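You operate a simulated robot arm through the tools that you are given. There is no shell and no other tool.

Carry out the task below with a simulated two-armed robot. There is one attempt and no reset: what you move stays moved.

## Task
Cap the open pH socket, restart the line, set injector 03 to 6.
Fine: yellow cap tight on the open pH socket, third orange lever to Tight; then yellow valve open, then red switch On; float's top at the mark; the other caps, levers, valves and handwheels stay.

The check looks at the end state, three seconds after you hand in, the way a careful person would. Anything else that was tipped, shoved, dropped, spilled or broken makes it a failure. Lids that push on must go on centred and level and be pressed home; caps that screw on are set level and turned clockwise until they are tight.

## Robot
Two 7-joint arms with two-finger parallel grippers on one trunk that stands fixed in place. Base frame: the origin is at the foot of the trunk, x ahead of it, y to its left, z up. Units: mm, rad, N and s.
The left shoulder is at [50, 209, 1265], the right one opposite. With the tool pointing down near the work surface each hand reaches from about 100 to 820 mm from the base axis, measured 20 degrees to its own side. Payload 4.4 kg a hand.
The TCP of each hand is the grasp point between the finger pads, 23 mm short of the fingertips. In the tool frame z runs along the fingers and y along their closing line. Largest opening 94 mm; finger width 38, thickness 10; the body of the gripper, 54 by 96 mm, starts 39 mm behind the TCP.
Orientation is told as [roll, pitch, yaw] about the base's x, y, z axes, in that order, counted from this pose: with the fingers straight down and closing along the base's y, the tool's x points along the base's -x, its y along +y and its z along -z.

## Interface
- The arms move only by the tool apply_moves. It takes "left_rows", "right_rows" or both (then of equal length, played together; a hand with none holds still); each is one flat list of numbers, 7 for each row, row after row: the shift along the tool's x, y, z in units of 300 mm (1.0 is 300 mm), then the turn, a rotation vector about the tool's x, y, z in units of 90 degrees (1.0 is 90 degrees), then the opening in per cent of the stroke, from 0 (shut) to 100 (fully open). In form: [dx, dy, dz, wx, wy, wz, hand, dx, dy, dz, wx, wy, wz, hand, ...]. A call has 1 to 20 rows; each row is the pose to reach, as a shift and turn from the pose commanded when the call began, along the tool's axes at that moment. A call with a number of a shift or a turn outside -1 to 1 is refused whole. Rows are played at 5 a second. More than 50 mm and 0.15 rad between two rows, or a gripper value outside its range, and nothing of the call is played. Where a pose cannot be reached the arm comes as near as it can. A force on the tool above 90 N (or 10 N above the force at the start of the call, whichever is more), or a blocked arm, ends the call early, and 0.2 s more pass. Each finger travels about 108 mm/s and halts on what it meets, pressing with about 32 N; the grip force reading is that of the motor and also rises with nothing between the fingers. The clock runs only during rows and for 0.2 s after the last one: add rows that repeat a pose to give the fingers time. The reply holds the time, the measured pose of the TCP, the force on the tool along the base axes, the opening and the grip force, in the units named above and with some noise, with the torque about the TCP (base axes, N m) and any sound that the robot's microphone picked up.
- Cameras (640 x 400 px; columns grow to the right, rows downward): "scene" is now at [134.8, -54.3, 1435.4]; the picture's right is [-0.63, -0.78, 0.00], its down [-0.46, 0.37, -0.81] and it looks along [0.63, -0.51, -0.59] (base axes); focal length 279 px, centre (320, 200). "left" rides on the left gripper at [86, -16, -74] in its tool frame; the picture's right is [0.18, 0.98, 0.00], its down [-0.58, 0.11, -0.81] and it looks along [-0.79, 0.15, 0.59] (tool axes); focal length 243 px, centre (320, 200). "right" rides on the right gripper at [86, 16, -75] in its tool frame; the picture's right is [-0.18, 0.98, 0.00], its down [-0.58, -0.11, -0.81] and it looks along [-0.79, -0.15, 0.59] (tool axes); focal length 243 px, centre (320, 200).
- get_image(camera): a new picture of that camera. It takes no simulated time.
- slide_trunk(by): slides the trunk up (or, below 0, down) by that many mm; the arms and the scene camera ride with it, the base frame stays. It gives what a move gives, with no picture.
- turn_head(pan, tilt): turns the head with the scene camera to pan (to the left, within 1.396 rad either way) and tilt (down, from -0.506 to 1.204), counted from straight ahead of the robot. It gives what a move gives.
- pixel_to_xyz(camera, pixels): there is no depth. For up to 12 entries [column, row, z] of the newest picture of that camera ("zoom" is the newest enlarged one), the place [x, y] in the base frame at which the ray of that pixel passes the height z, good to about 3 mm. It takes no simulated time.
- close_up(camera, box): a new picture of the part [left, top, right, bottom] of that camera's present view, enlarged. It takes no simulated time.
- close_job(): hands the job in; it is judged then, once.

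Unless the task says otherwise, let go and move clear before handing in.

The tools are called after "Request:" by a JSON object that holds its "op" and its "data". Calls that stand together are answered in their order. apply_moves: Moves the arms, as the interface text tells. Its arguments: {"type":"object","properties":{"left_rows":{"type":"array","items":{"type":"number"}},"right_rows":{"type":"array","items":{"type":"number"}}},"required":[]} The other tools are called the same way: slide_trunk (by) moves the trunk up or down; turn_head (pan, tilt) turns the head that bears the scene camera; get_image (camera) takes a picture; pixel_to_xyz (camera, pixels) gives the place at which the rays of pixels pass given heights; close_up (camera, box) takes an enlarged picture of a part of a camera's view; close_job () hands the job in.

At the start:

```text
time: 0.0
left_ee_pos: [431.1, -37.0, 1219.0]
left_tool_rot: [0.001, 0.0, -0.002]
left_ft_force: [-0.3, -0.1, -0.4]
left_ft_torque: [-0.01, 0.01, 0.01]
left_opening: 94.1
left_finger_force: 0.1
right_ee_pos: [366.7, -460.9, 1265.4]
right_tool_rot: [0.0, -0.001, -0.003]
right_ft_force: [-0.2, 0.0, 0.2]
right_ft_torque: [0.0, 0.05, -0.03]
right_opening: 93.7
right_finger_force: 0.1
trunk travel left (down, up): [-344.0, 219.0]
head pan, tilt (commanded): [-0.682, 0.632]
```

scene: 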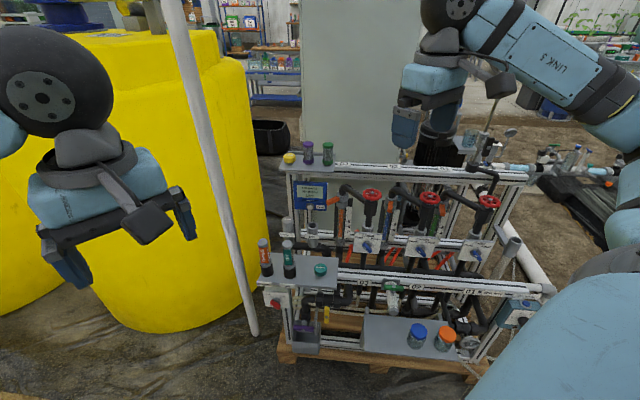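
right: 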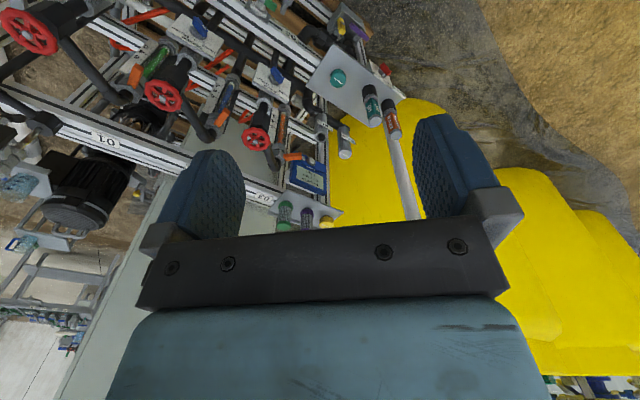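
left: 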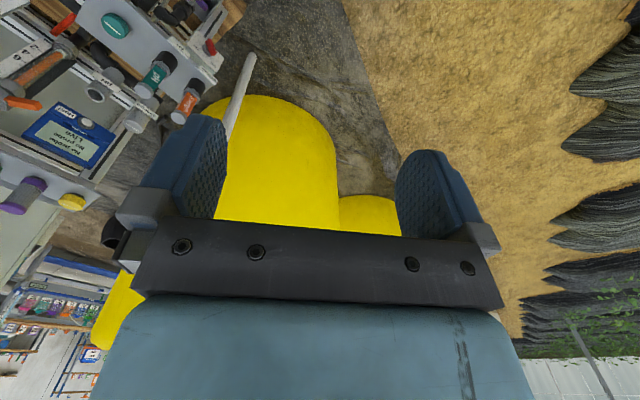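

The scene picture shows a dosing skid: a yellow cap near (289,158), purple/green caps by it, red handwheels at (371,195), (429,199), (489,201), and a lower rail with bottles. I'll take close-ups to learn the layout before moving anything.

Request:
{"op": "close_up", "data": {"camera": "scene", "box": [250, 130, 410, 230]}}

Request:
{"op": "close_up", "data": {"camera": "scene", "box": [390, 150, 550, 250]}}

Request:
{"op": "close_up", "data": {"camera": "scene", "box": [240, 220, 400, 370]}}

Request:
{"op": "close_up", "data": {"camera": "scene", "box": [380, 240, 560, 370]}}

```text
4.00 times, centred on (330, 180) of scene
```

zoom: 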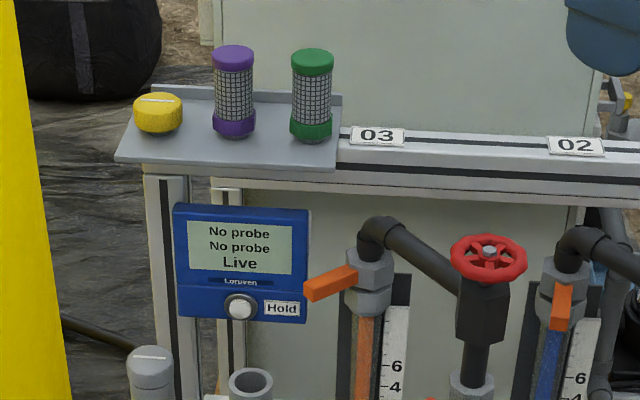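

```text
4.00 times, centred on (470, 200) of scene
```

zoom: 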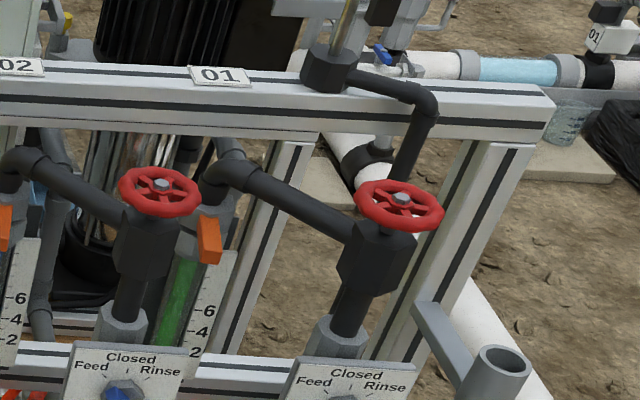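

```text
2.67 times, centred on (320, 295) of scene
```

zoom: 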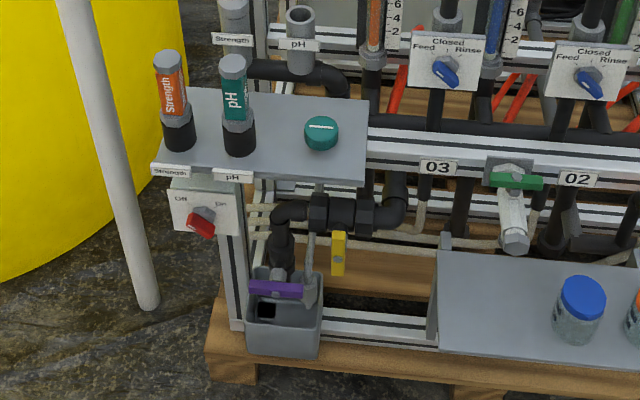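

```text
3.08 times, centred on (470, 305) of scene
```

zoom: 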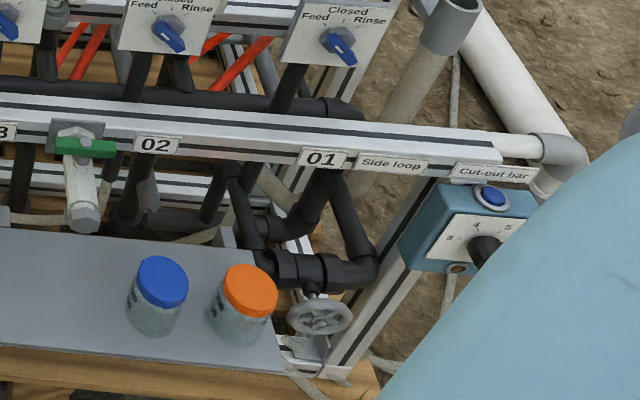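

The wide close-ups show a yellow cap on the top left shelf, an open grey "pH" socket by a capped "Strength" one, orange lever 03 pointing differently from 02/01, yellow valve at about (325,313), red switch at (275,303). I'll zoom in further on each.

Request:
{"op": "close_up", "data": {"camera": "scene", "box": [270, 210, 350, 260]}}

Request:
{"op": "close_up", "data": {"camera": "scene", "box": [325, 180, 405, 230]}}

Request:
{"op": "close_up", "data": {"camera": "scene", "box": [330, 205, 410, 255]}}

Request:
{"op": "close_up", "data": {"camera": "scene", "box": [380, 180, 460, 230]}}

Request:
{"op": "close_up", "data": {"camera": "scene", "box": [260, 280, 372, 350]}}

```text
8.00 times, centred on (310, 235) of scene
```

zoom: 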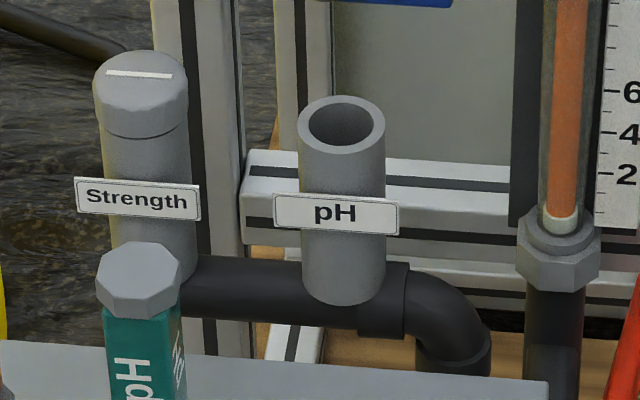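

```text
8.00 times, centred on (365, 205) of scene
```

zoom: 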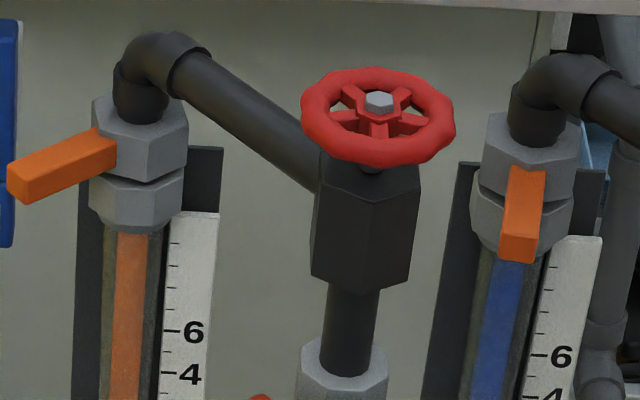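

```text
8.00 times, centred on (370, 230) of scene
```

zoom: 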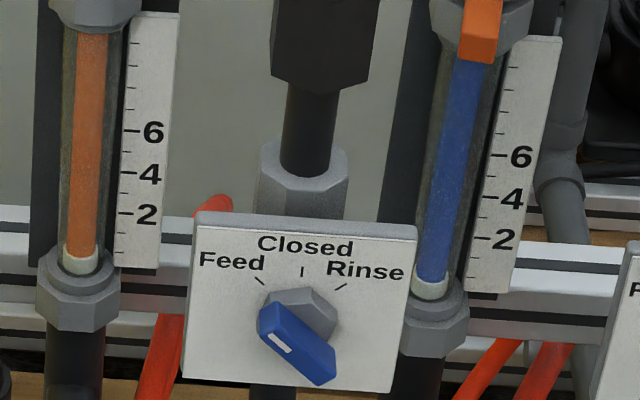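

```text
8.00 times, centred on (420, 205) of scene
```

zoom: 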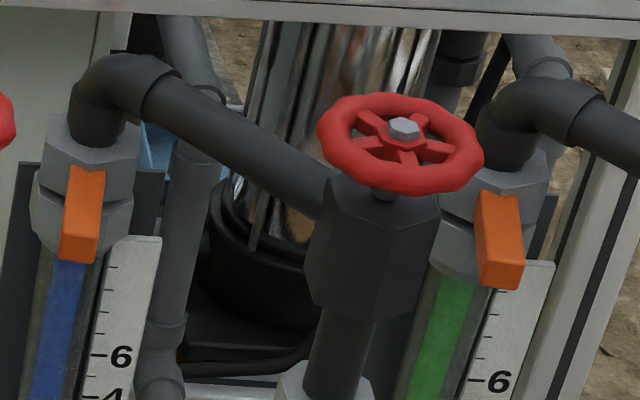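

```text
5.71 times, centred on (316, 315) of scene
```

zoom: 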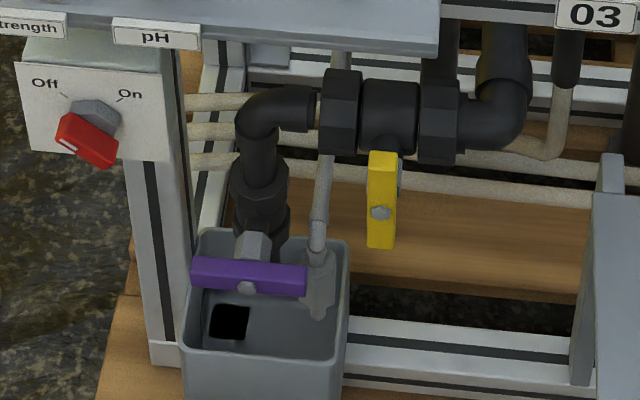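

The yellow handle hangs vertical (pivot about (327,317)), the red switch points Off at (275,304), and the 03 float sits at the bottom. I'll record rays for key points now, then raise the trunk to triangulate.

Request:
{"op": "pixel_to_xyz", "data": {"camera": "scene", "pixels": [[312.6, 225.6, 600], [287.5, 219.4, 600], [289.5, 156, 600], [372.4, 192.75, 600], [326.5, 202.5, 600], [430.5, 196, 600], [490.25, 199.5, 600], [327, 317.1, 600], [274.9, 303.6, 600], [289.5, 162.3, 600], [285, 365, 0], [480, 370, 0]]}}

Request:
{"op": "slide_trunk", "data": {"by": 215}}

Request:
{"op": "get_image", "data": {"camera": "scene"}}

```text
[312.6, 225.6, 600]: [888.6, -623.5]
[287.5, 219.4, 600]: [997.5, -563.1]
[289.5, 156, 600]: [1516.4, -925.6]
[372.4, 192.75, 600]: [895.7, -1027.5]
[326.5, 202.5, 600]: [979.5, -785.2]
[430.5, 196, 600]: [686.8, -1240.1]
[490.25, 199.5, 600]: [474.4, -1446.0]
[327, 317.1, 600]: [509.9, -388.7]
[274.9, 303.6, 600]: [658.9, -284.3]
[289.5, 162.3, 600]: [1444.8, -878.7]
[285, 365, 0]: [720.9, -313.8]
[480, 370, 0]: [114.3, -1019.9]
```

```text
time: 2.3
left_ee_pos: [431.7, -37.1, 1433.7]
left_tool_rot: [-0.001, 0.0, -0.001]
left_ft_force: [-0.8, 0.2, -0.2]
left_ft_torque: [0.01, 0.02, 0.02]
left_opening: 93.9
left_finger_force: 0.0
right_ee_pos: [366.2, -462.0, 1479.3]
right_tool_rot: [0.0, -0.001, -0.001]
right_ft_force: [-0.6, -0.2, 0.3]
right_ft_torque: [0.03, -0.03, -0.02]
right_opening: 94.2
right_finger_force: 0.1
trunk travel left (down, up): [-559.0, 4.0]
head pan, tilt (commanded): [-0.682, 0.632]
```

```text
taken
```

scene: 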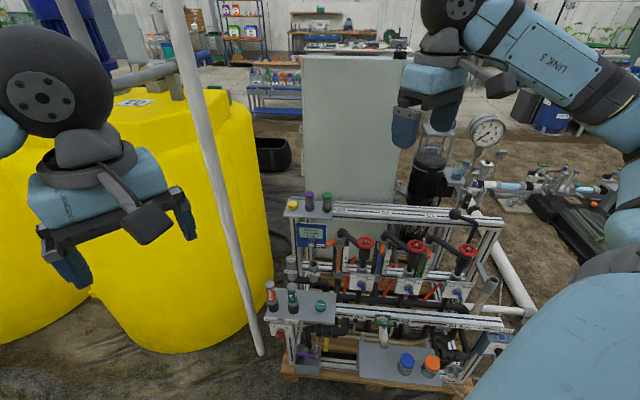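

With the trunk raised, the skid now sits lower in view (yellow cap near (293,204), handwheels near (366,243), (415,245), (467,249)). I'll zoom to re-measure the same points.

Request:
{"op": "close_up", "data": {"camera": "scene", "box": [270, 185, 350, 235]}}

Request:
{"op": "close_up", "data": {"camera": "scene", "box": [280, 240, 360, 290]}}

Request:
{"op": "close_up", "data": {"camera": "scene", "box": [325, 225, 405, 275]}}

Request:
{"op": "close_up", "data": {"camera": "scene", "box": [400, 225, 480, 275]}}

Request:
{"op": "close_up", "data": {"camera": "scene", "box": [262, 310, 342, 360]}}

Request:
{"op": "close_up", "data": {"camera": "scene", "box": [440, 300, 520, 350]}}

```text
8.00 times, centred on (310, 210) of scene
```

zoom: 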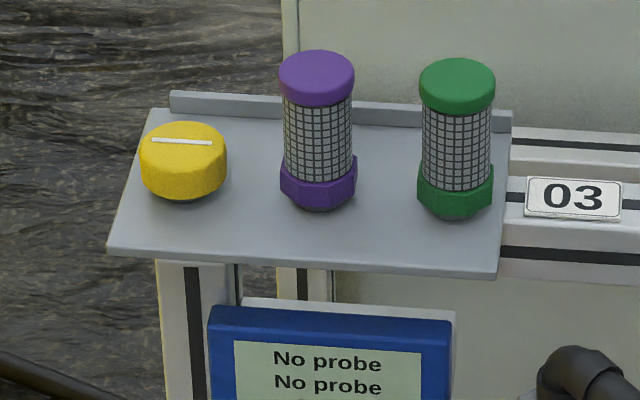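

```text
8.00 times, centred on (320, 265) of scene
```

zoom: 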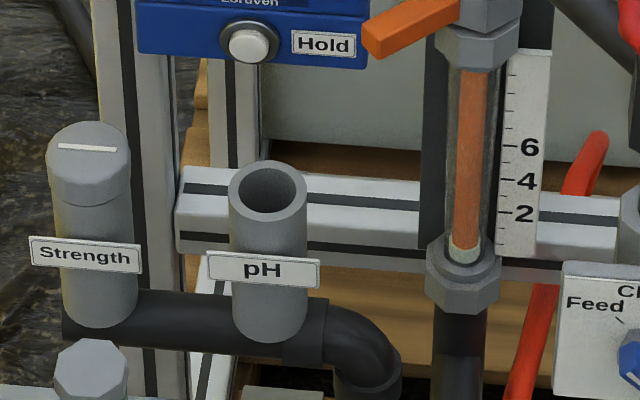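

```text
8.00 times, centred on (365, 250) of scene
```

zoom: 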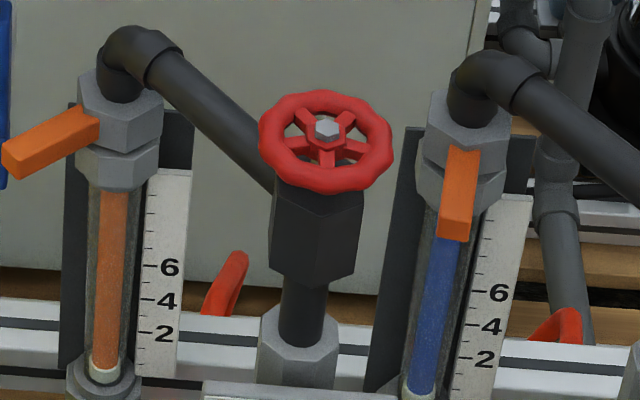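

```text
8.00 times, centred on (440, 250) of scene
```

zoom: 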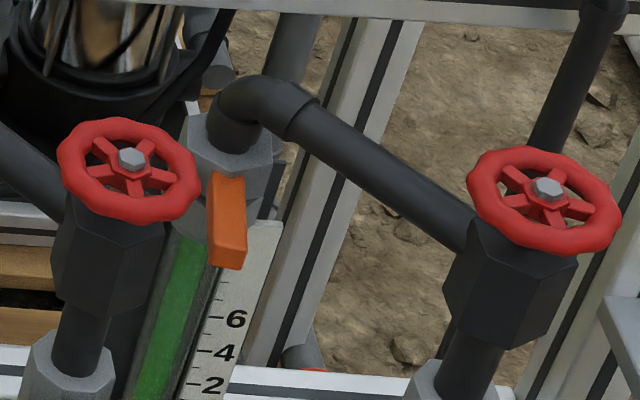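

```text
8.00 times, centred on (302, 335) of scene
```

zoom: 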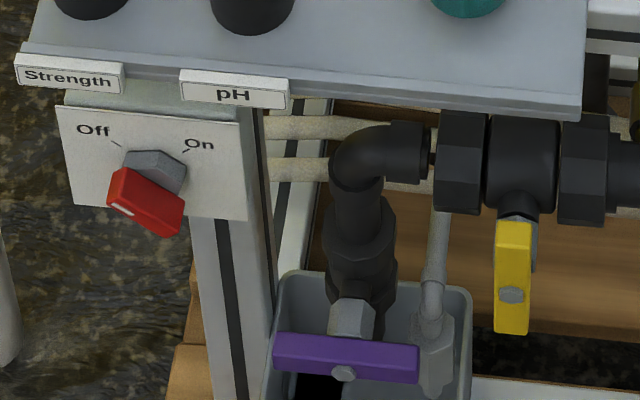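

```text
8.00 times, centred on (480, 325) of scene
```

zoom: 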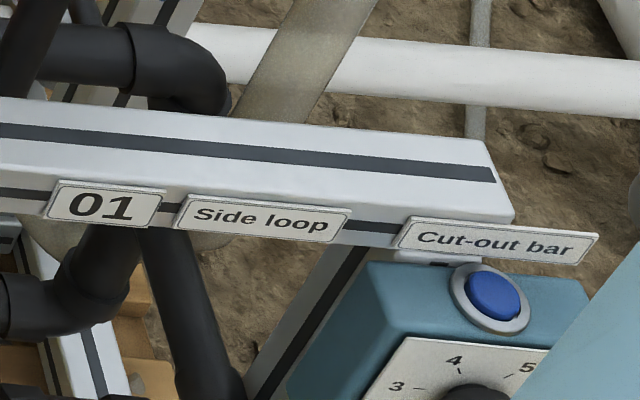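

I'll take rays for the same points from the raised camera to triangulate.

Request:
{"op": "pixel_to_xyz", "data": {"camera": "scene", "pixels": [[313.4, 263.75, 600], [291, 258.75, 600], [292.9, 203.5, 600], [366.1, 241, 600], [326.9, 245.6, 600], [416.5, 244.6, 600], [468.4, 248.4, 600], [325.9, 346.9, 600], [280.1, 335.4, 600], [320, 200, 600]]}}

```text
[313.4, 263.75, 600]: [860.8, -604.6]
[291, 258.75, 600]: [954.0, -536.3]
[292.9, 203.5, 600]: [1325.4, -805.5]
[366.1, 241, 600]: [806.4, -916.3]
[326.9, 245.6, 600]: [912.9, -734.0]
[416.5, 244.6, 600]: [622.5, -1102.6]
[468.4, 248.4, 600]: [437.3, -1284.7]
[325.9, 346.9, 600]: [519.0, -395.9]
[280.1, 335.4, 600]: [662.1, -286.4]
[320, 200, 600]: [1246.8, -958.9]
```

Triangulating gives the skid's rail running along base (0.707, 0.707), handwheels about 181 mm apart at z≈925 (03 at about (599,-649)), the yellow cap at about (910,-543) on a shelf at z≈934, and the pH socket mouth at about (773,-537,727). I'll look around for obstacles (white pole, tank, left side) before moving.

Request:
{"op": "pixel_to_xyz", "data": {"camera": "scene", "pixels": [[258, 356, 0], [285, 380, 0]]}}

Request:
{"op": "turn_head", "data": {"pan": 0.3, "tilt": 0.6}}

Request:
{"op": "get_image", "data": {"camera": "scene"}}

Request:
{"op": "get_image", "data": {"camera": "right"}}

```text
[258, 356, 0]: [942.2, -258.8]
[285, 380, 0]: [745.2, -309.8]
```

```text
time: 3.5
left_ee_pos: [431.5, -36.9, 1433.4]
left_tool_rot: [-0.001, 0.0, 0.0]
left_ft_force: [-1.0, 0.0, -0.2]
left_ft_torque: [-0.01, -0.01, 0.0]
left_opening: 94.1
left_finger_force: 0.0
right_ee_pos: [368.4, -462.3, 1480.2]
right_tool_rot: [0.0, 0.002, -0.003]
right_ft_force: [-0.1, -0.7, -0.2]
right_ft_torque: [0.02, 0.04, 0.01]
right_opening: 93.8
right_finger_force: 0.1
trunk travel left (down, up): [-559.0, 4.0]
head pan, tilt (commanded): [0.3, 0.6]
```

```text
taken
```

scene: 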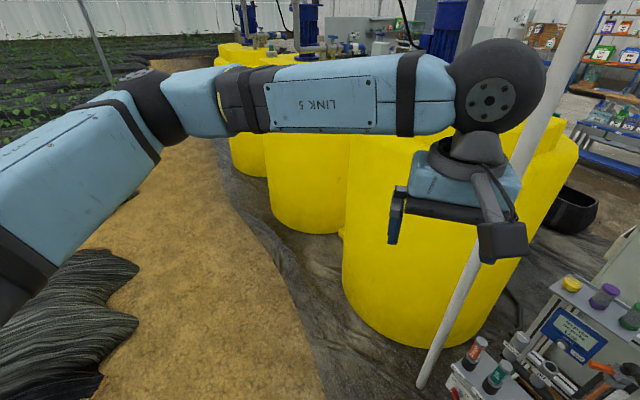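

```text
taken
```

right: 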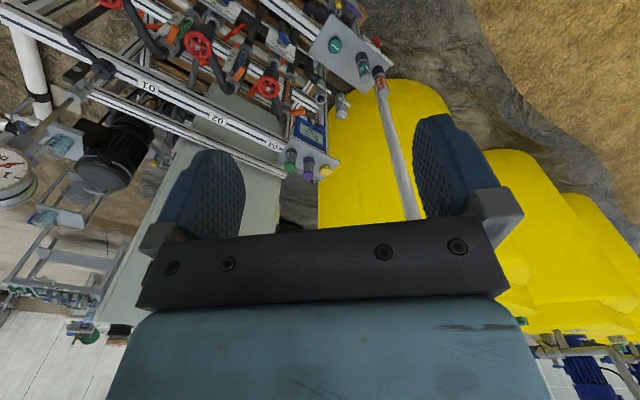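

The left side is clear ground, and the white pole stands at about (942,-259), left of the skid. I'll bring the trunk back down, move the left hand out of the way to the left, and start yawing the right hand to face the skid squarely.

Request:
{"op": "slide_trunk", "data": {"by": -215}}

Request:
{"op": "apply_moves", "data": {"left_rows": [0.028, 0.15, 0, 0, 0, 0, 100, 0.056, 0.3, 0, 0, 0, 0, 100, 0.083, 0.45, 0, 0, 0, 0, 100, 0.111, 0.6, 0, 0, 0, 0, 100, 0.139, 0.75, 0, 0, 0, 0, 100, 0.167, 0.9, 0, 0, 0, 0, 100], "right_rows": [0, 0, 0, 0, 0, 0.083, 100, 0, 0, 0, 0, 0, 0.167, 100, 0, 0, 0, 0, 0, 0.25, 100, 0, 0, 0, 0, 0, 0.333, 100, 0, 0, 0, 0, 0, 0.417, 100, 0, 0, 0, 0, 0, 0.5, 100]}}

Request:
{"op": "turn_head", "data": {"pan": -0.682, "tilt": 0.632}}

Request:
{"op": "get_image", "data": {"camera": "right"}}

```text
time: 5.8
left_ee_pos: [431.9, -37.6, 1218.3]
left_tool_rot: [-0.001, -0.001, 0.0]
left_ft_force: [-0.6, 1.1, 0.2]
left_ft_torque: [-0.01, 0.0, 0.03]
left_opening: 93.7
left_finger_force: 0.1
right_ee_pos: [366.3, -461.6, 1265.1]
right_tool_rot: [-0.001, -0.001, -0.002]
right_ft_force: [-0.1, 0.4, 0.0]
right_ft_torque: [-0.02, -0.01, 0.02]
right_opening: 94.0
right_finger_force: 0.1
trunk travel left (down, up): [-344.0, 219.0]
head pan, tilt (commanded): [0.3, 0.6]
```

```text
time: 7.2
left_ee_pos: [379.8, 233.9, 1218.6]
left_tool_rot: [-0.001, -0.003, 0.001]
left_ft_force: [0.4, -0.4, -0.8]
left_ft_torque: [0.0, 0.0, -0.01]
left_opening: 94.0
left_finger_force: 0.0
right_ee_pos: [365.5, -460.8, 1267.2]
right_tool_rot: [0.0, -0.002, -0.789]
right_ft_force: [-0.2, 0.4, -0.5]
right_ft_torque: [-0.02, 0.02, 0.03]
right_opening: 94.2
right_finger_force: 0.1
trunk travel left (down, up): [-344.0, 219.0]
head pan, tilt (commanded): [0.3, 0.6]
```

```text
time: 8.5
left_ee_pos: [381.4, 231.2, 1218.8]
left_tool_rot: [0.001, -0.001, 0.0]
left_ft_force: [0.2, 0.3, -0.1]
left_ft_torque: [0.0, -0.01, -0.01]
left_opening: 94.0
left_finger_force: 0.2
right_ee_pos: [366.9, -461.6, 1265.2]
right_tool_rot: [0.001, 0.001, -0.787]
right_ft_force: [0.2, 0.2, -0.5]
right_ft_torque: [0.0, 0.01, -0.01]
right_opening: 94.0
right_finger_force: 0.1
trunk travel left (down, up): [-344.0, 219.0]
head pan, tilt (commanded): [-0.682, 0.632]
```

```text
taken
```

right: 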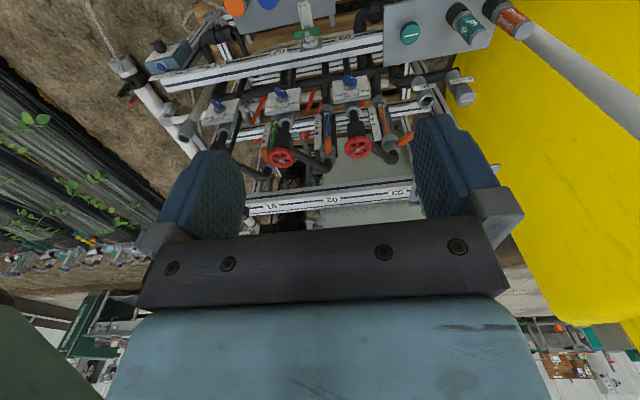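

The right hand now faces the skid squarely. I'll test how far it can reach toward the cap with the tool pitched 45° outward, staying well above everything.

Request:
{"op": "apply_moves", "data": {"right_rows": [-0.0714, 0.119, 0, 0, -0.0714, 0, 100, -0.143, 0.238, 0, 0, -0.143, 0, 100, -0.214, 0.357, 0, 0, -0.214, 0, 100, -0.286, 0.476, 0, 0, -0.286, 0, 100, -0.357, 0.595, 0, 0, -0.357, 0, 100, -0.429, 0.714, 0, 0, -0.429, 0, 100, -0.5, 0.833, 0, 0, -0.5, 0, 100]}}

Request:
{"op": "get_image", "data": {"camera": "scene"}}

Request:
{"op": "get_image", "data": {"camera": "right"}}

```text
time: 10.1
left_ee_pos: [382.6, 233.1, 1216.9]
left_tool_rot: [0.0, 0.0, 0.001]
left_ft_force: [1.5, -0.3, -0.5]
left_ft_torque: [0.02, 0.0, 0.01]
left_opening: 93.8
left_finger_force: 0.2
right_ee_pos: [651.5, -391.5, 1265.3]
right_tool_rot: [-0.001, -0.785, -0.785]
right_ft_force: [1.1, 0.3, -0.1]
right_ft_torque: [-0.01, 0.01, 0.05]
right_opening: 94.0
right_finger_force: 0.1
trunk travel left (down, up): [-344.0, 219.0]
head pan, tilt (commanded): [-0.682, 0.632]
```

```text
taken
```

scene: 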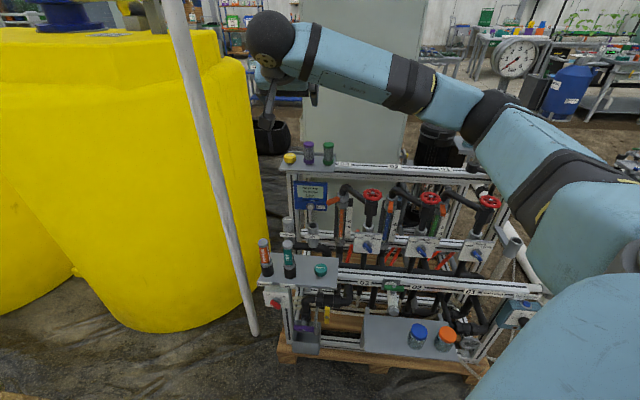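

```text
taken
```

right: 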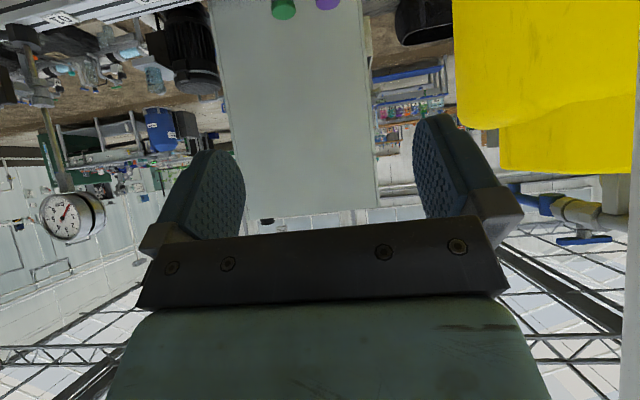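

The arm swings over cleanly with nothing near it. I'll extend to a point above and in front of the cap (z≈1100) to check reach at this tilt.

Request:
{"op": "apply_moves", "data": {"right_rows": [-0.026, 0.031, 0.123, 0, 0, 0, 100, -0.052, 0.063, 0.246, 0, 0, 0, 100, -0.078, 0.094, 0.37, 0, 0, 0, 100, -0.104, 0.125, 0.493, 0, 0, 0, 100, -0.13, 0.156, 0.616, 0, 0, 0, 100, -0.155, 0.188, 0.739, 0, 0, 0, 100, -0.181, 0.219, 0.862, 0, 0, 0, 100, -0.207, 0.25, 0.985, 0, 0, 0, 100, -0.207, 0.25, 0.985, 0, 0, 0, 100]}}

Request:
{"op": "get_image", "data": {"camera": "scene"}}

Request:
{"op": "get_image", "data": {"camera": "right"}}

```text
time: 12.1
left_ee_pos: [381.4, 230.6, 1218.7]
left_tool_rot: [-0.001, 0.0, 0.0]
left_ft_force: [-0.6, -0.8, -0.3]
left_ft_torque: [0.0, 0.0, -0.04]
left_opening: 93.9
left_finger_force: 0.0
right_ee_pos: [879.7, -518.0, 1100.7]
right_tool_rot: [0.002, -0.788, -0.788]
right_ft_force: [-0.9, -0.5, 0.3]
right_ft_torque: [-0.02, 0.03, 0.02]
right_opening: 93.9
right_finger_force: 0.1
trunk travel left (down, up): [-344.0, 219.0]
head pan, tilt (commanded): [-0.682, 0.632]
```

```text
taken
```

scene: 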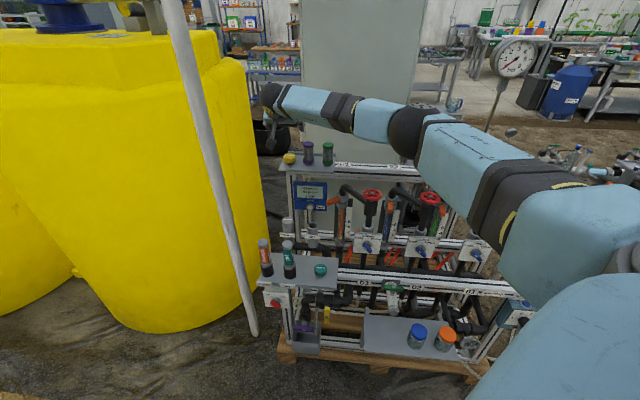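

```text
taken
```

right: 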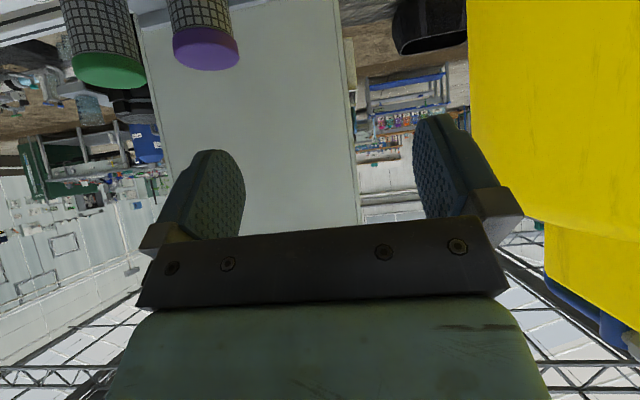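

The arm reaches (880,-518,1100) at 45° tilt without strain, so the cap is within reach. I'll now take tight close-ups of the cap, the 03 lever/nut and the pH socket from the scene camera, which has a clear view of them.

Request:
{"op": "close_up", "data": {"camera": "scene", "box": [276, 145, 308, 165]}}

Request:
{"op": "close_up", "data": {"camera": "scene", "box": [324, 186, 356, 206]}}

Request:
{"op": "close_up", "data": {"camera": "scene", "box": [278, 212, 326, 242]}}

Request:
{"op": "close_up", "data": {"camera": "scene", "box": [380, 190, 412, 210]}}

```text
16.00 times, centred on (292, 155) of scene
```

zoom: 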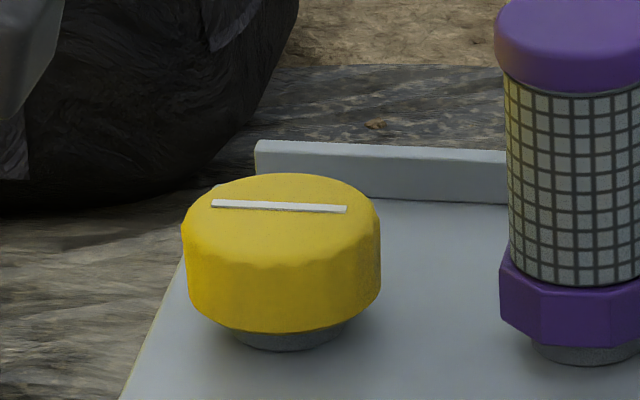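

```text
16.00 times, centred on (340, 196) of scene
```

zoom: 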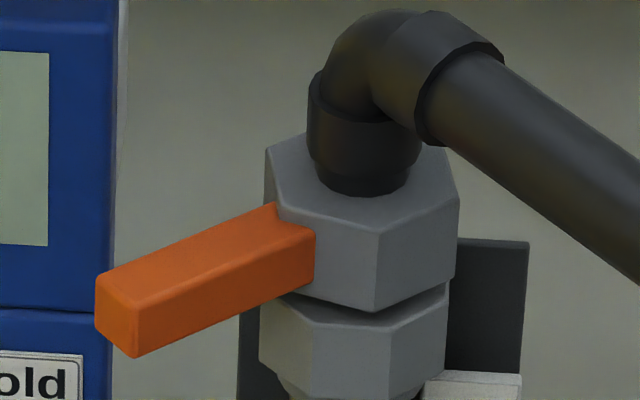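

```text
13.33 times, centred on (302, 227) of scene
```

zoom: 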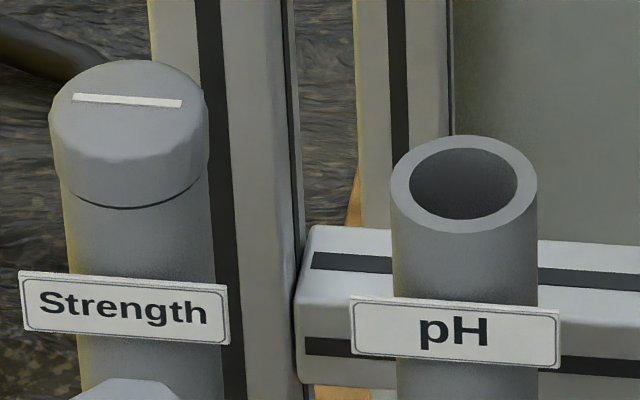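

```text
16.00 times, centred on (396, 200) of scene
```

zoom: 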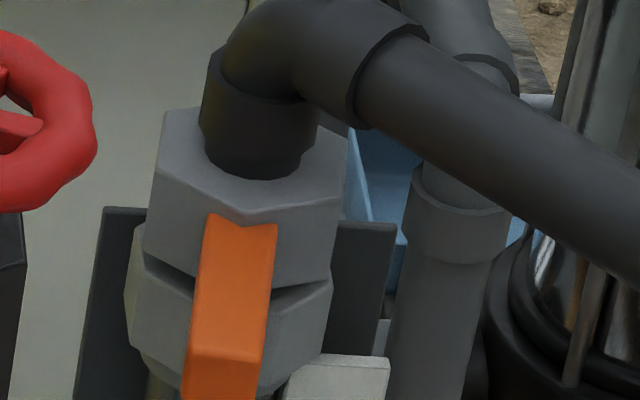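

The 16x close-up shows the yellow cap sitting on a small grey stub, the lever 03 bar angled between left and front, while lever 02 points to the front. I'll bring the left hand round as a second viewpoint (about (677,-110,1109), looking across at the sockets) for better triangulation.

Request:
{"op": "apply_moves", "data": {"left_rows": [-0.082, -0.094, 0.03, 0, 0, 0.08, 100, -0.164, -0.189, 0.061, 0, 0, 0.159, 100, -0.247, -0.283, 0.092, 0, 0, 0.239, 100, -0.329, -0.378, 0.122, 0, 0, 0.319, 100, -0.411, -0.472, 0.153, 0, 0, 0.398, 100, -0.493, -0.567, 0.183, 0, 0, 0.478, 100]}}

Request:
{"op": "apply_moves", "data": {"left_rows": [-0.125, -0.013, 0.03, 0, 0, 0.08, 100, -0.25, -0.027, 0.061, 0, 0, 0.159, 100, -0.374, -0.04, 0.092, 0, 0, 0.239, 100, -0.499, -0.053, 0.122, 0, 0, 0.319, 100, -0.624, -0.067, 0.153, 0, 0, 0.398, 100, -0.749, -0.08, 0.183, 0, 0, 0.478, 100, -0.749, -0.08, 0.183, 0, 0, 0.478, 100]}}

Request:
{"op": "get_image", "data": {"camera": "left"}}

Request:
{"op": "get_image", "data": {"camera": "scene"}}

```text
time: 13.5
left_ee_pos: [528.5, 62.5, 1163.3]
left_tool_rot: [0.001, 0.002, -0.752]
left_ft_force: [0.4, 0.4, -0.6]
left_ft_torque: [0.06, 0.03, 0.01]
left_opening: 93.9
left_finger_force: 0.1
right_ee_pos: [880.6, -519.9, 1099.0]
right_tool_rot: [0.001, -0.783, -0.788]
right_ft_force: [0.0, -0.7, -0.4]
right_ft_torque: [0.02, -0.02, 0.01]
right_opening: 94.1
right_finger_force: 0.1
trunk travel left (down, up): [-344.0, 219.0]
head pan, tilt (commanded): [-0.682, 0.632]
```

```text
time: 15.1
left_ee_pos: [519.2, -44.8, 1103.5]
left_tool_rot: [-0.039, -0.028, -1.326]
left_ft_force: [0.6, 1.3, -0.1]
left_ft_torque: [-0.04, 0.0, 0.01]
left_opening: 93.9
left_finger_force: 0.1
left hand out of reach, approached as far as the arm can: row 4, 5, 6, 7
right_ee_pos: [880.2, -513.5, 1102.4]
right_tool_rot: [-0.002, -0.789, -0.782]
right_ft_force: [0.8, 2.4, -0.5]
right_ft_torque: [-0.04, 0.06, -0.08]
right_opening: 94.0
right_finger_force: 0.0
trunk travel left (down, up): [-344.0, 219.0]
head pan, tilt (commanded): [-0.682, 0.632]
```

```text
taken
```

left: 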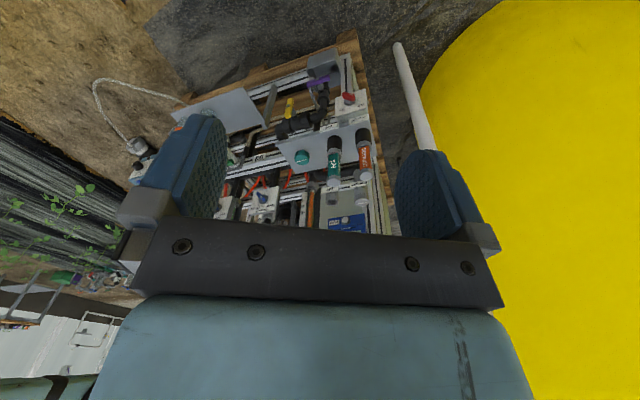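

```text
taken
```

scene: 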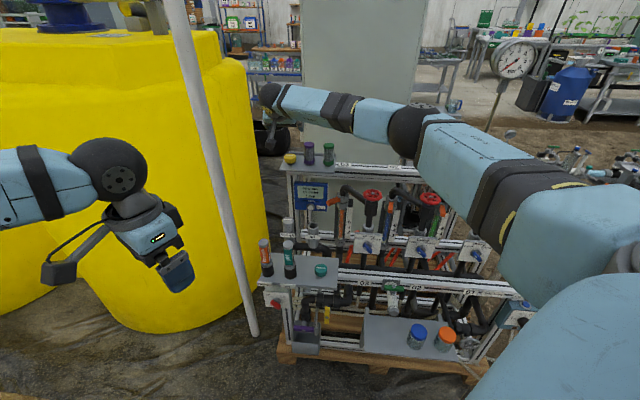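

The left arm hit its reach limit at about (519,-45,1103); its camera sees the lower part of the skid but its own gripper hides the cap shelf. I'll pitch the left hand up about 25° to bring the upper shelf and sockets into the clear part of its view.

Request:
{"op": "apply_moves", "data": {"left_rows": [0, 0, 0, 0, -0.07, 0, 100, 0, 0, 0, 0, -0.14, 0, 100, 0, 0, 0, 0, -0.21, 0, 100, 0, 0, 0, 0, -0.28, 0, 100]}}

Request:
{"op": "get_image", "data": {"camera": "left"}}

```text
time: 16.1
left_ee_pos: [512.8, -47.1, 1102.6]
left_tool_rot: [-0.04, -0.463, -1.31]
left_ft_force: [-0.6, -0.5, -0.2]
left_ft_torque: [-0.01, -0.01, -0.01]
left_opening: 93.9
left_finger_force: 0.1
right_ee_pos: [881.3, -517.2, 1100.4]
right_tool_rot: [-0.001, -0.784, -0.785]
right_ft_force: [-0.3, 0.4, -0.1]
right_ft_torque: [0.0, 0.01, -0.04]
right_opening: 94.0
right_finger_force: 0.0
trunk travel left (down, up): [-344.0, 219.0]
head pan, tilt (commanded): [-0.682, 0.632]
```

```text
taken
```

left: 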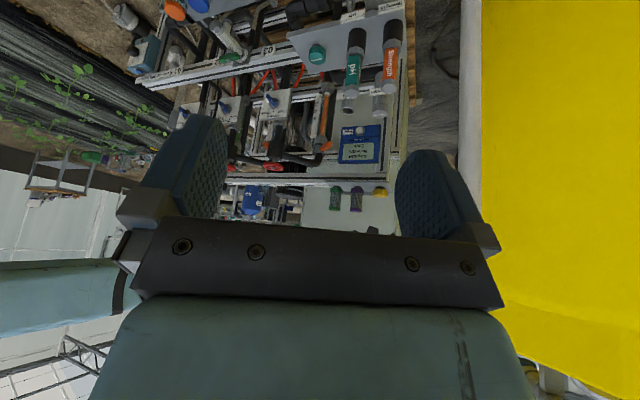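

This left-hand view (upside-down) shows the yellow cap at (378,192), sockets near (350–380,105), and lever 03 near (326,145). I'll zoom on each.

Request:
{"op": "close_up", "data": {"camera": "left", "box": [355, 178, 395, 203]}}

Request:
{"op": "close_up", "data": {"camera": "left", "box": [305, 125, 345, 150]}}

Request:
{"op": "close_up", "data": {"camera": "left", "box": [340, 90, 396, 125]}}

Request:
{"op": "close_up", "data": {"camera": "left", "box": [225, 100, 345, 175]}}

```text
16.00 times, centred on (375, 190) of left
```

zoom: 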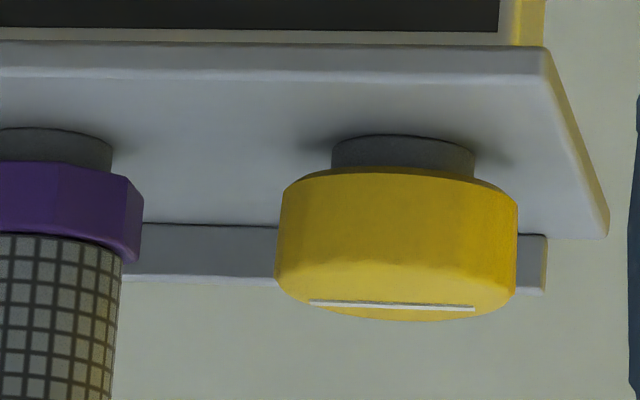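

```text
16.00 times, centred on (325, 138) of left
```

zoom: 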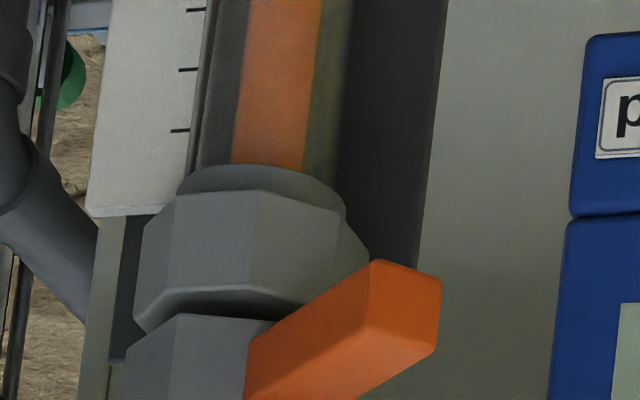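

```text
11.43 times, centred on (368, 108) of left
```

zoom: 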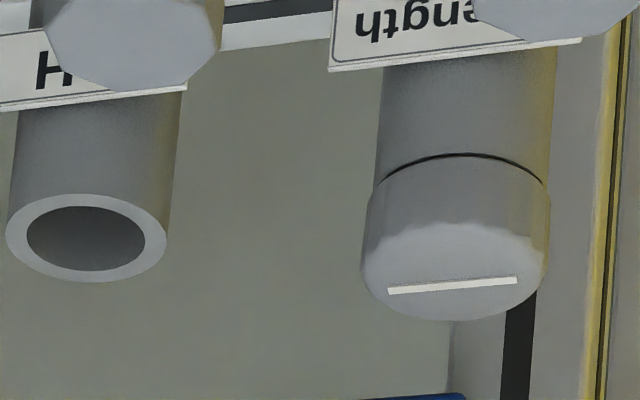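

```text
5.33 times, centred on (285, 138) of left
```

zoom: 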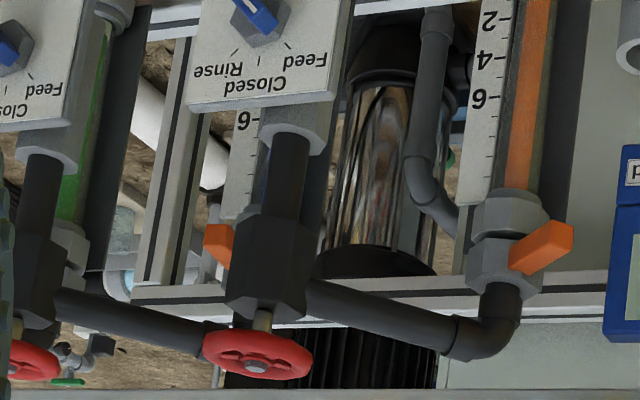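

The view shows the cap resting on a grey stub about 27 mm wide raised a few mm off the shelf, and the pH socket mouth and Strength cap from the front. I'll get rays for these features from this viewpoint.

Request:
{"op": "pixel_to_xyz", "data": {"camera": "left", "pixels": [[379.5, 196.6, 967], [379.5, 196.6, 927], [330.3, 144.6, 837], [330.3, 144.6, 797], [347.6, 111.5, 727], [347.6, 111.5, 687], [379.6, 115.4, 765], [379.6, 115.4, 725], [273.2, 169.1, 925], [273.2, 169.1, 885]]}}

Request:
{"op": "pixel_to_xyz", "data": {"camera": "scene", "pixels": [[289.44, 155.4, 967], [327.4, 203.4, 837], [312.6, 225.6, 727], [287.2, 219.6, 765], [287.2, 219.6, 745], [372.4, 192.75, 925], [430.5, 196, 925], [342.75, 198.2, 837]]}}

```text
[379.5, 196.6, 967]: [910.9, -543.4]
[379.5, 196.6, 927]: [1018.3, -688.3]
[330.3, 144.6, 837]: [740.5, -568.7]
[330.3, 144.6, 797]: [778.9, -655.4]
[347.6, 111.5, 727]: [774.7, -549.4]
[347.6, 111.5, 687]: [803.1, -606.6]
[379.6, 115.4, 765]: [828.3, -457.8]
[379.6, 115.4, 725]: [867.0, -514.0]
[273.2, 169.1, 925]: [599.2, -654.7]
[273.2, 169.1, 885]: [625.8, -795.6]
```

```text
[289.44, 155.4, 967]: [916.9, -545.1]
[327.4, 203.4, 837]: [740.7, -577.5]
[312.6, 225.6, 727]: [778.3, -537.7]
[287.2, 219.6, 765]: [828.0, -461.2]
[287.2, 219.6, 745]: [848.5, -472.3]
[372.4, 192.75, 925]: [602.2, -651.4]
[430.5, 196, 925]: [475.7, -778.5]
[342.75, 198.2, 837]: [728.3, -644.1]
```

Combining both views puts the pH socket mouth at about (764,-527,743), the Strength cap top at (832,-464,761), the yellow cap top at (914,-546,966), handwheel 03 at (600,-652,926) and the lever 03 tip at (747,-583,830). Now I'll pin down the lever's axis and the lower controls from both cameras.

Request:
{"op": "close_up", "data": {"camera": "left", "box": [300, 130, 340, 155]}}

Request:
{"op": "close_up", "data": {"camera": "left", "box": [245, 130, 285, 155]}}

Request:
{"op": "close_up", "data": {"camera": "left", "box": [280, 0, 440, 100]}}

Request:
{"op": "close_up", "data": {"camera": "scene", "box": [260, 285, 340, 335]}}

```text
16.00 times, centred on (320, 142) of left
```

zoom: 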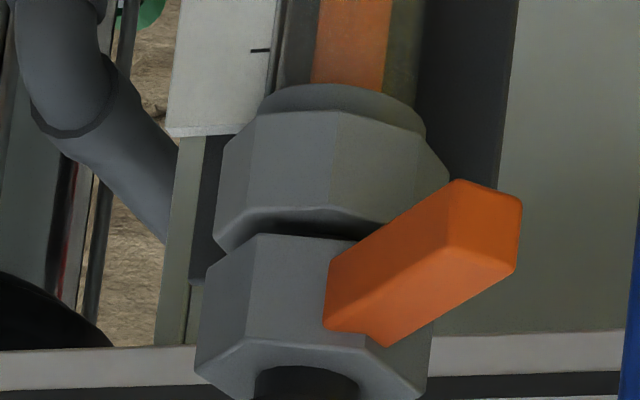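

```text
16.00 times, centred on (265, 142) of left
```

zoom: 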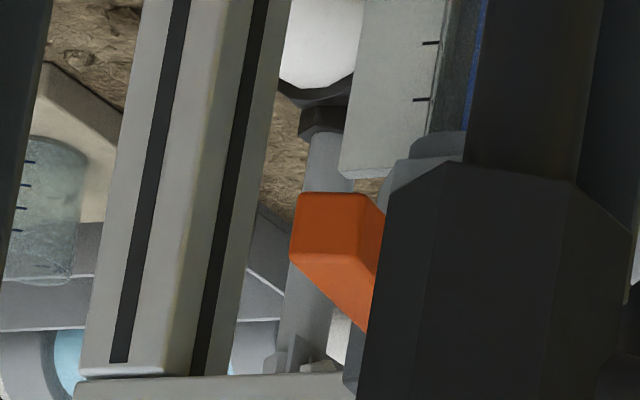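

```text
4.00 times, centred on (360, 50) of left
```

zoom: 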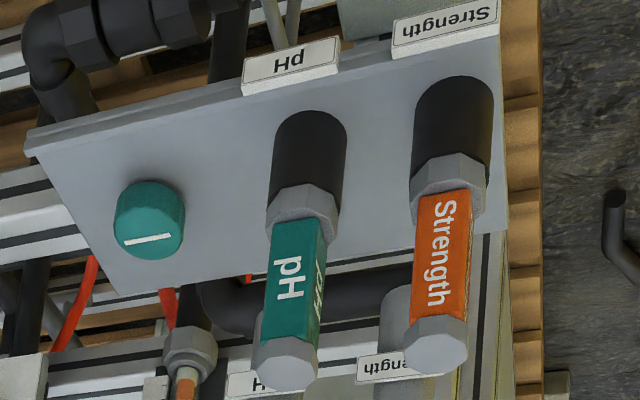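

```text
8.00 times, centred on (300, 310) of scene
```

zoom: 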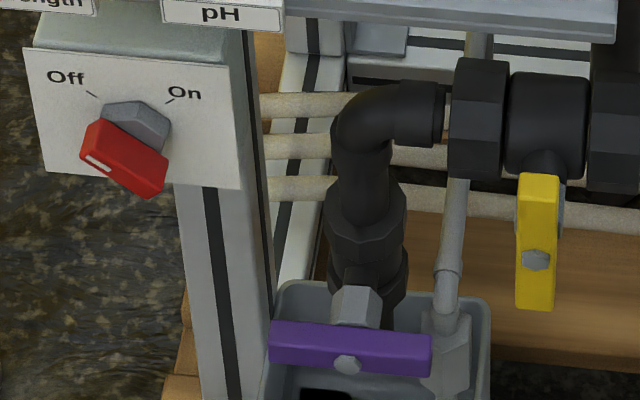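

The lever's pivot is partly hidden by perspective; I'll zoom on the whole 03 rotameter tube from the left camera to find its vertical axis and the scale's marks.

Request:
{"op": "close_up", "data": {"camera": "left", "box": [290, 75, 370, 125]}}

Request:
{"op": "close_up", "data": {"camera": "scene", "box": [320, 210, 368, 240]}}

Request:
{"op": "close_up", "data": {"camera": "scene", "box": [380, 190, 420, 215]}}

Request:
{"op": "close_up", "data": {"camera": "scene", "box": [425, 195, 465, 220]}}

```text
8.00 times, centred on (330, 100) of left
```

zoom: 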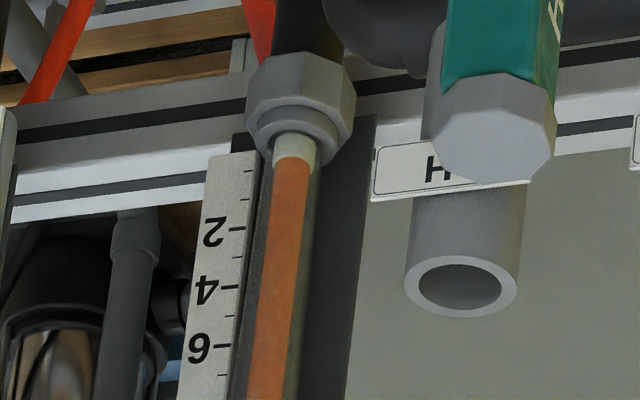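

```text
13.33 times, centred on (344, 225) of scene
```

zoom: 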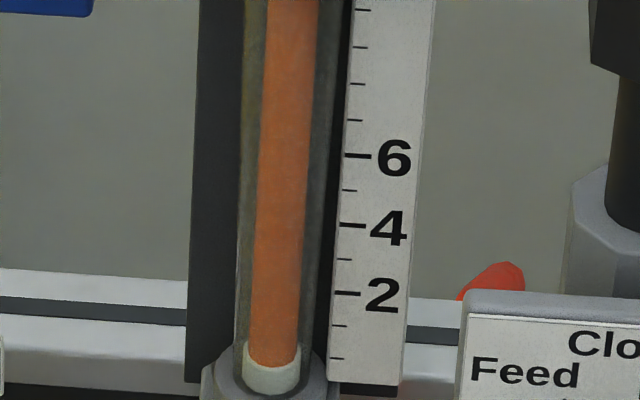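

```text
16.00 times, centred on (400, 202) of scene
```

zoom: 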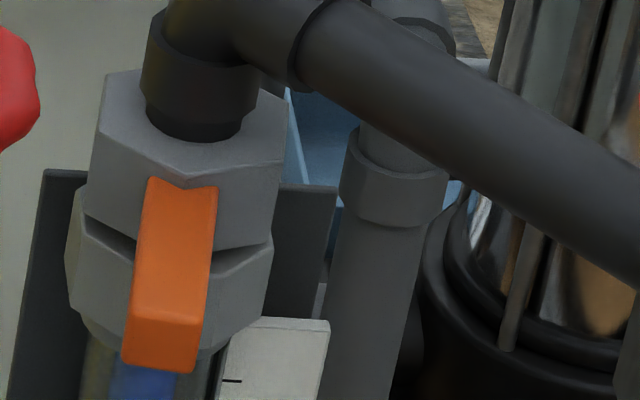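

```text
16.00 times, centred on (445, 208) of scene
```

zoom: 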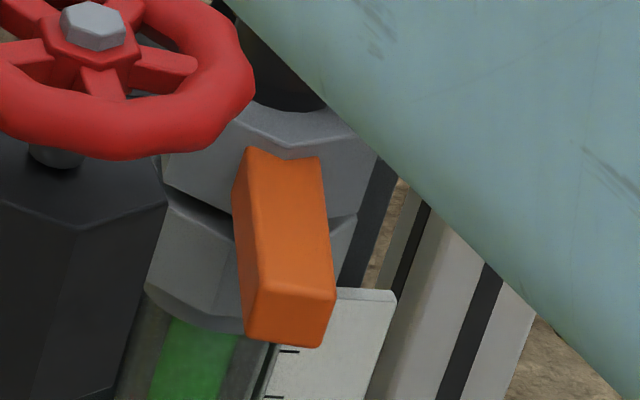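

I'll intersect rays for the tube bottom (cream part) and the "6" tick from both cameras, plus lever 02/01 tips.

Request:
{"op": "pixel_to_xyz", "data": {"camera": "left", "pixels": [[326.9, 93.75, 660], [326.9, 93.75, 620], [317.4, 118.3, 720], [317.4, 118.3, 680], [333, 144.5, 830], [320, 148, 830], [319.5, 150, 830]]}}

Request:
{"op": "pixel_to_xyz", "data": {"camera": "scene", "pixels": [[340.4, 237.75, 660], [340.4, 237.75, 620], [346, 221.8, 720], [346, 221.8, 680], [390.3, 210.9, 830], [443.3, 215, 830], [327.4, 203.4, 830], [392.2, 199, 840], [342.7, 196, 845]]}}

```text
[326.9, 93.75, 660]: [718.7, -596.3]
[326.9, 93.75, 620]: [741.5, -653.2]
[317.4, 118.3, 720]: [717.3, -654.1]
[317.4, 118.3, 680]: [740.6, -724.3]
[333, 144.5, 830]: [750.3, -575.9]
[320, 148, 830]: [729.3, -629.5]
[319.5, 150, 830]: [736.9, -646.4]
```

```text
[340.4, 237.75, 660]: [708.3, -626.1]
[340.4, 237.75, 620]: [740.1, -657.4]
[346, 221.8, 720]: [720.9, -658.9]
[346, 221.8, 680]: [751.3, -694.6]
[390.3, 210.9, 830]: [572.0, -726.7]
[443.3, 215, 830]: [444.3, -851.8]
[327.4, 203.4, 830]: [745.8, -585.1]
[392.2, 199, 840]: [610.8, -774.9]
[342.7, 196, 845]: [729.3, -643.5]
```

The geometry is now consistent: rotameter 03's axis is at about (743,-659), lever 03 heads ~86° while levers 02/01 head ~125°, so "Tight" is about a 40° anticlockwise turn seen from above. I'll check the probe tops on the lower shelf as obstacles before moving down.

Request:
{"op": "pixel_to_xyz", "data": {"camera": "scene", "pixels": [[287.4, 245.5, 750], [287.4, 245.5, 700], [264, 241.5, 750], [264, 241.5, 700]]}}

Request:
{"op": "pixel_to_xyz", "data": {"camera": "left", "pixels": [[352, 90.5, 750], [352, 90.5, 700], [389, 85, 750], [389, 85, 700]]}}

```text
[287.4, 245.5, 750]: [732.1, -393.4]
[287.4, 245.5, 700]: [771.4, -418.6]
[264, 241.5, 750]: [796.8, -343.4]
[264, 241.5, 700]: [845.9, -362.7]
```

```text
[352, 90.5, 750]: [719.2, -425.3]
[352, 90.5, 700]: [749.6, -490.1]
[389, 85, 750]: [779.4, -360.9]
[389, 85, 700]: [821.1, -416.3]
```

The probe tops reach z≈788 in front of the sockets, so I'll keep the hand high until over its spot. First I'll back the right hand away from the shelf to about (752,-530,1100) while yawing it to -85°, lined up with lever 03's length.

Request:
{"op": "apply_moves", "data": {"right_rows": [0.032, -0.055, -0.032, 0.052, 0, 0.052, 100, 0.064, -0.11, -0.064, 0.105, 0, 0.105, 100, 0.097, -0.165, -0.097, 0.157, 0, 0.157, 100, 0.129, -0.22, -0.129, 0.209, 0, 0.209, 100, 0.161, -0.275, -0.161, 0.262, 0, 0.262, 100, 0.193, -0.33, -0.193, 0.314, 0, 0.314, 100, 0.193, -0.33, -0.193, 0.314, 0, 0.314, 100]}}

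Request:
{"op": "get_image", "data": {"camera": "scene"}}

Request:
{"op": "get_image", "data": {"camera": "left"}}

```text
time: 17.7
left_ee_pos: [513.8, -48.5, 1103.1]
left_tool_rot: [-0.04, -0.46, -1.313]
left_ft_force: [-0.1, 0.2, -1.1]
left_ft_torque: [-0.01, 0.01, -0.04]
left_opening: 94.3
left_finger_force: 0.1
right_ee_pos: [753.2, -530.9, 1099.4]
right_tool_rot: [-0.001, -0.785, -1.487]
right_ft_force: [-0.3, 0.7, 0.3]
right_ft_torque: [-0.02, 0.01, -0.02]
right_opening: 94.1
right_finger_force: 0.0
trunk travel left (down, up): [-344.0, 219.0]
head pan, tilt (commanded): [-0.682, 0.632]
```

```text
taken
```

scene: 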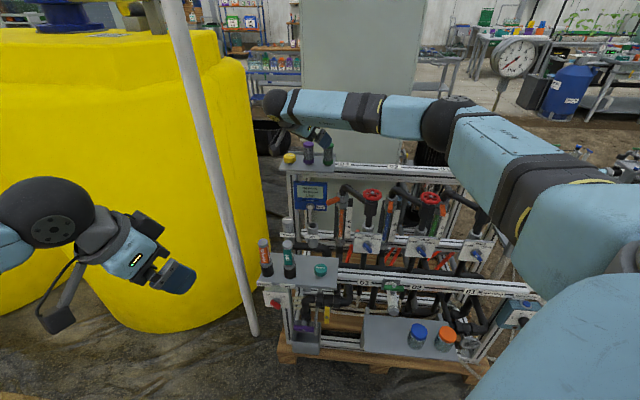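

```text
taken
```

left: 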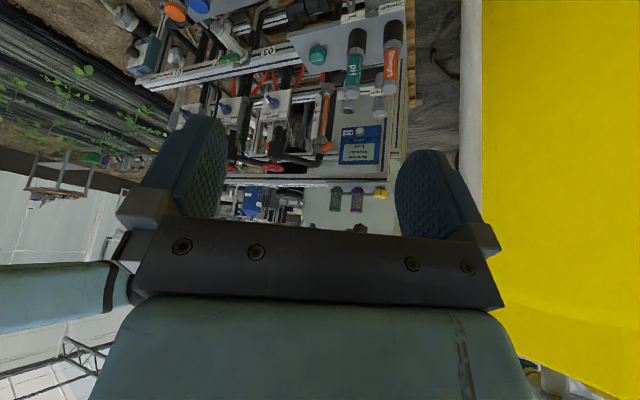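

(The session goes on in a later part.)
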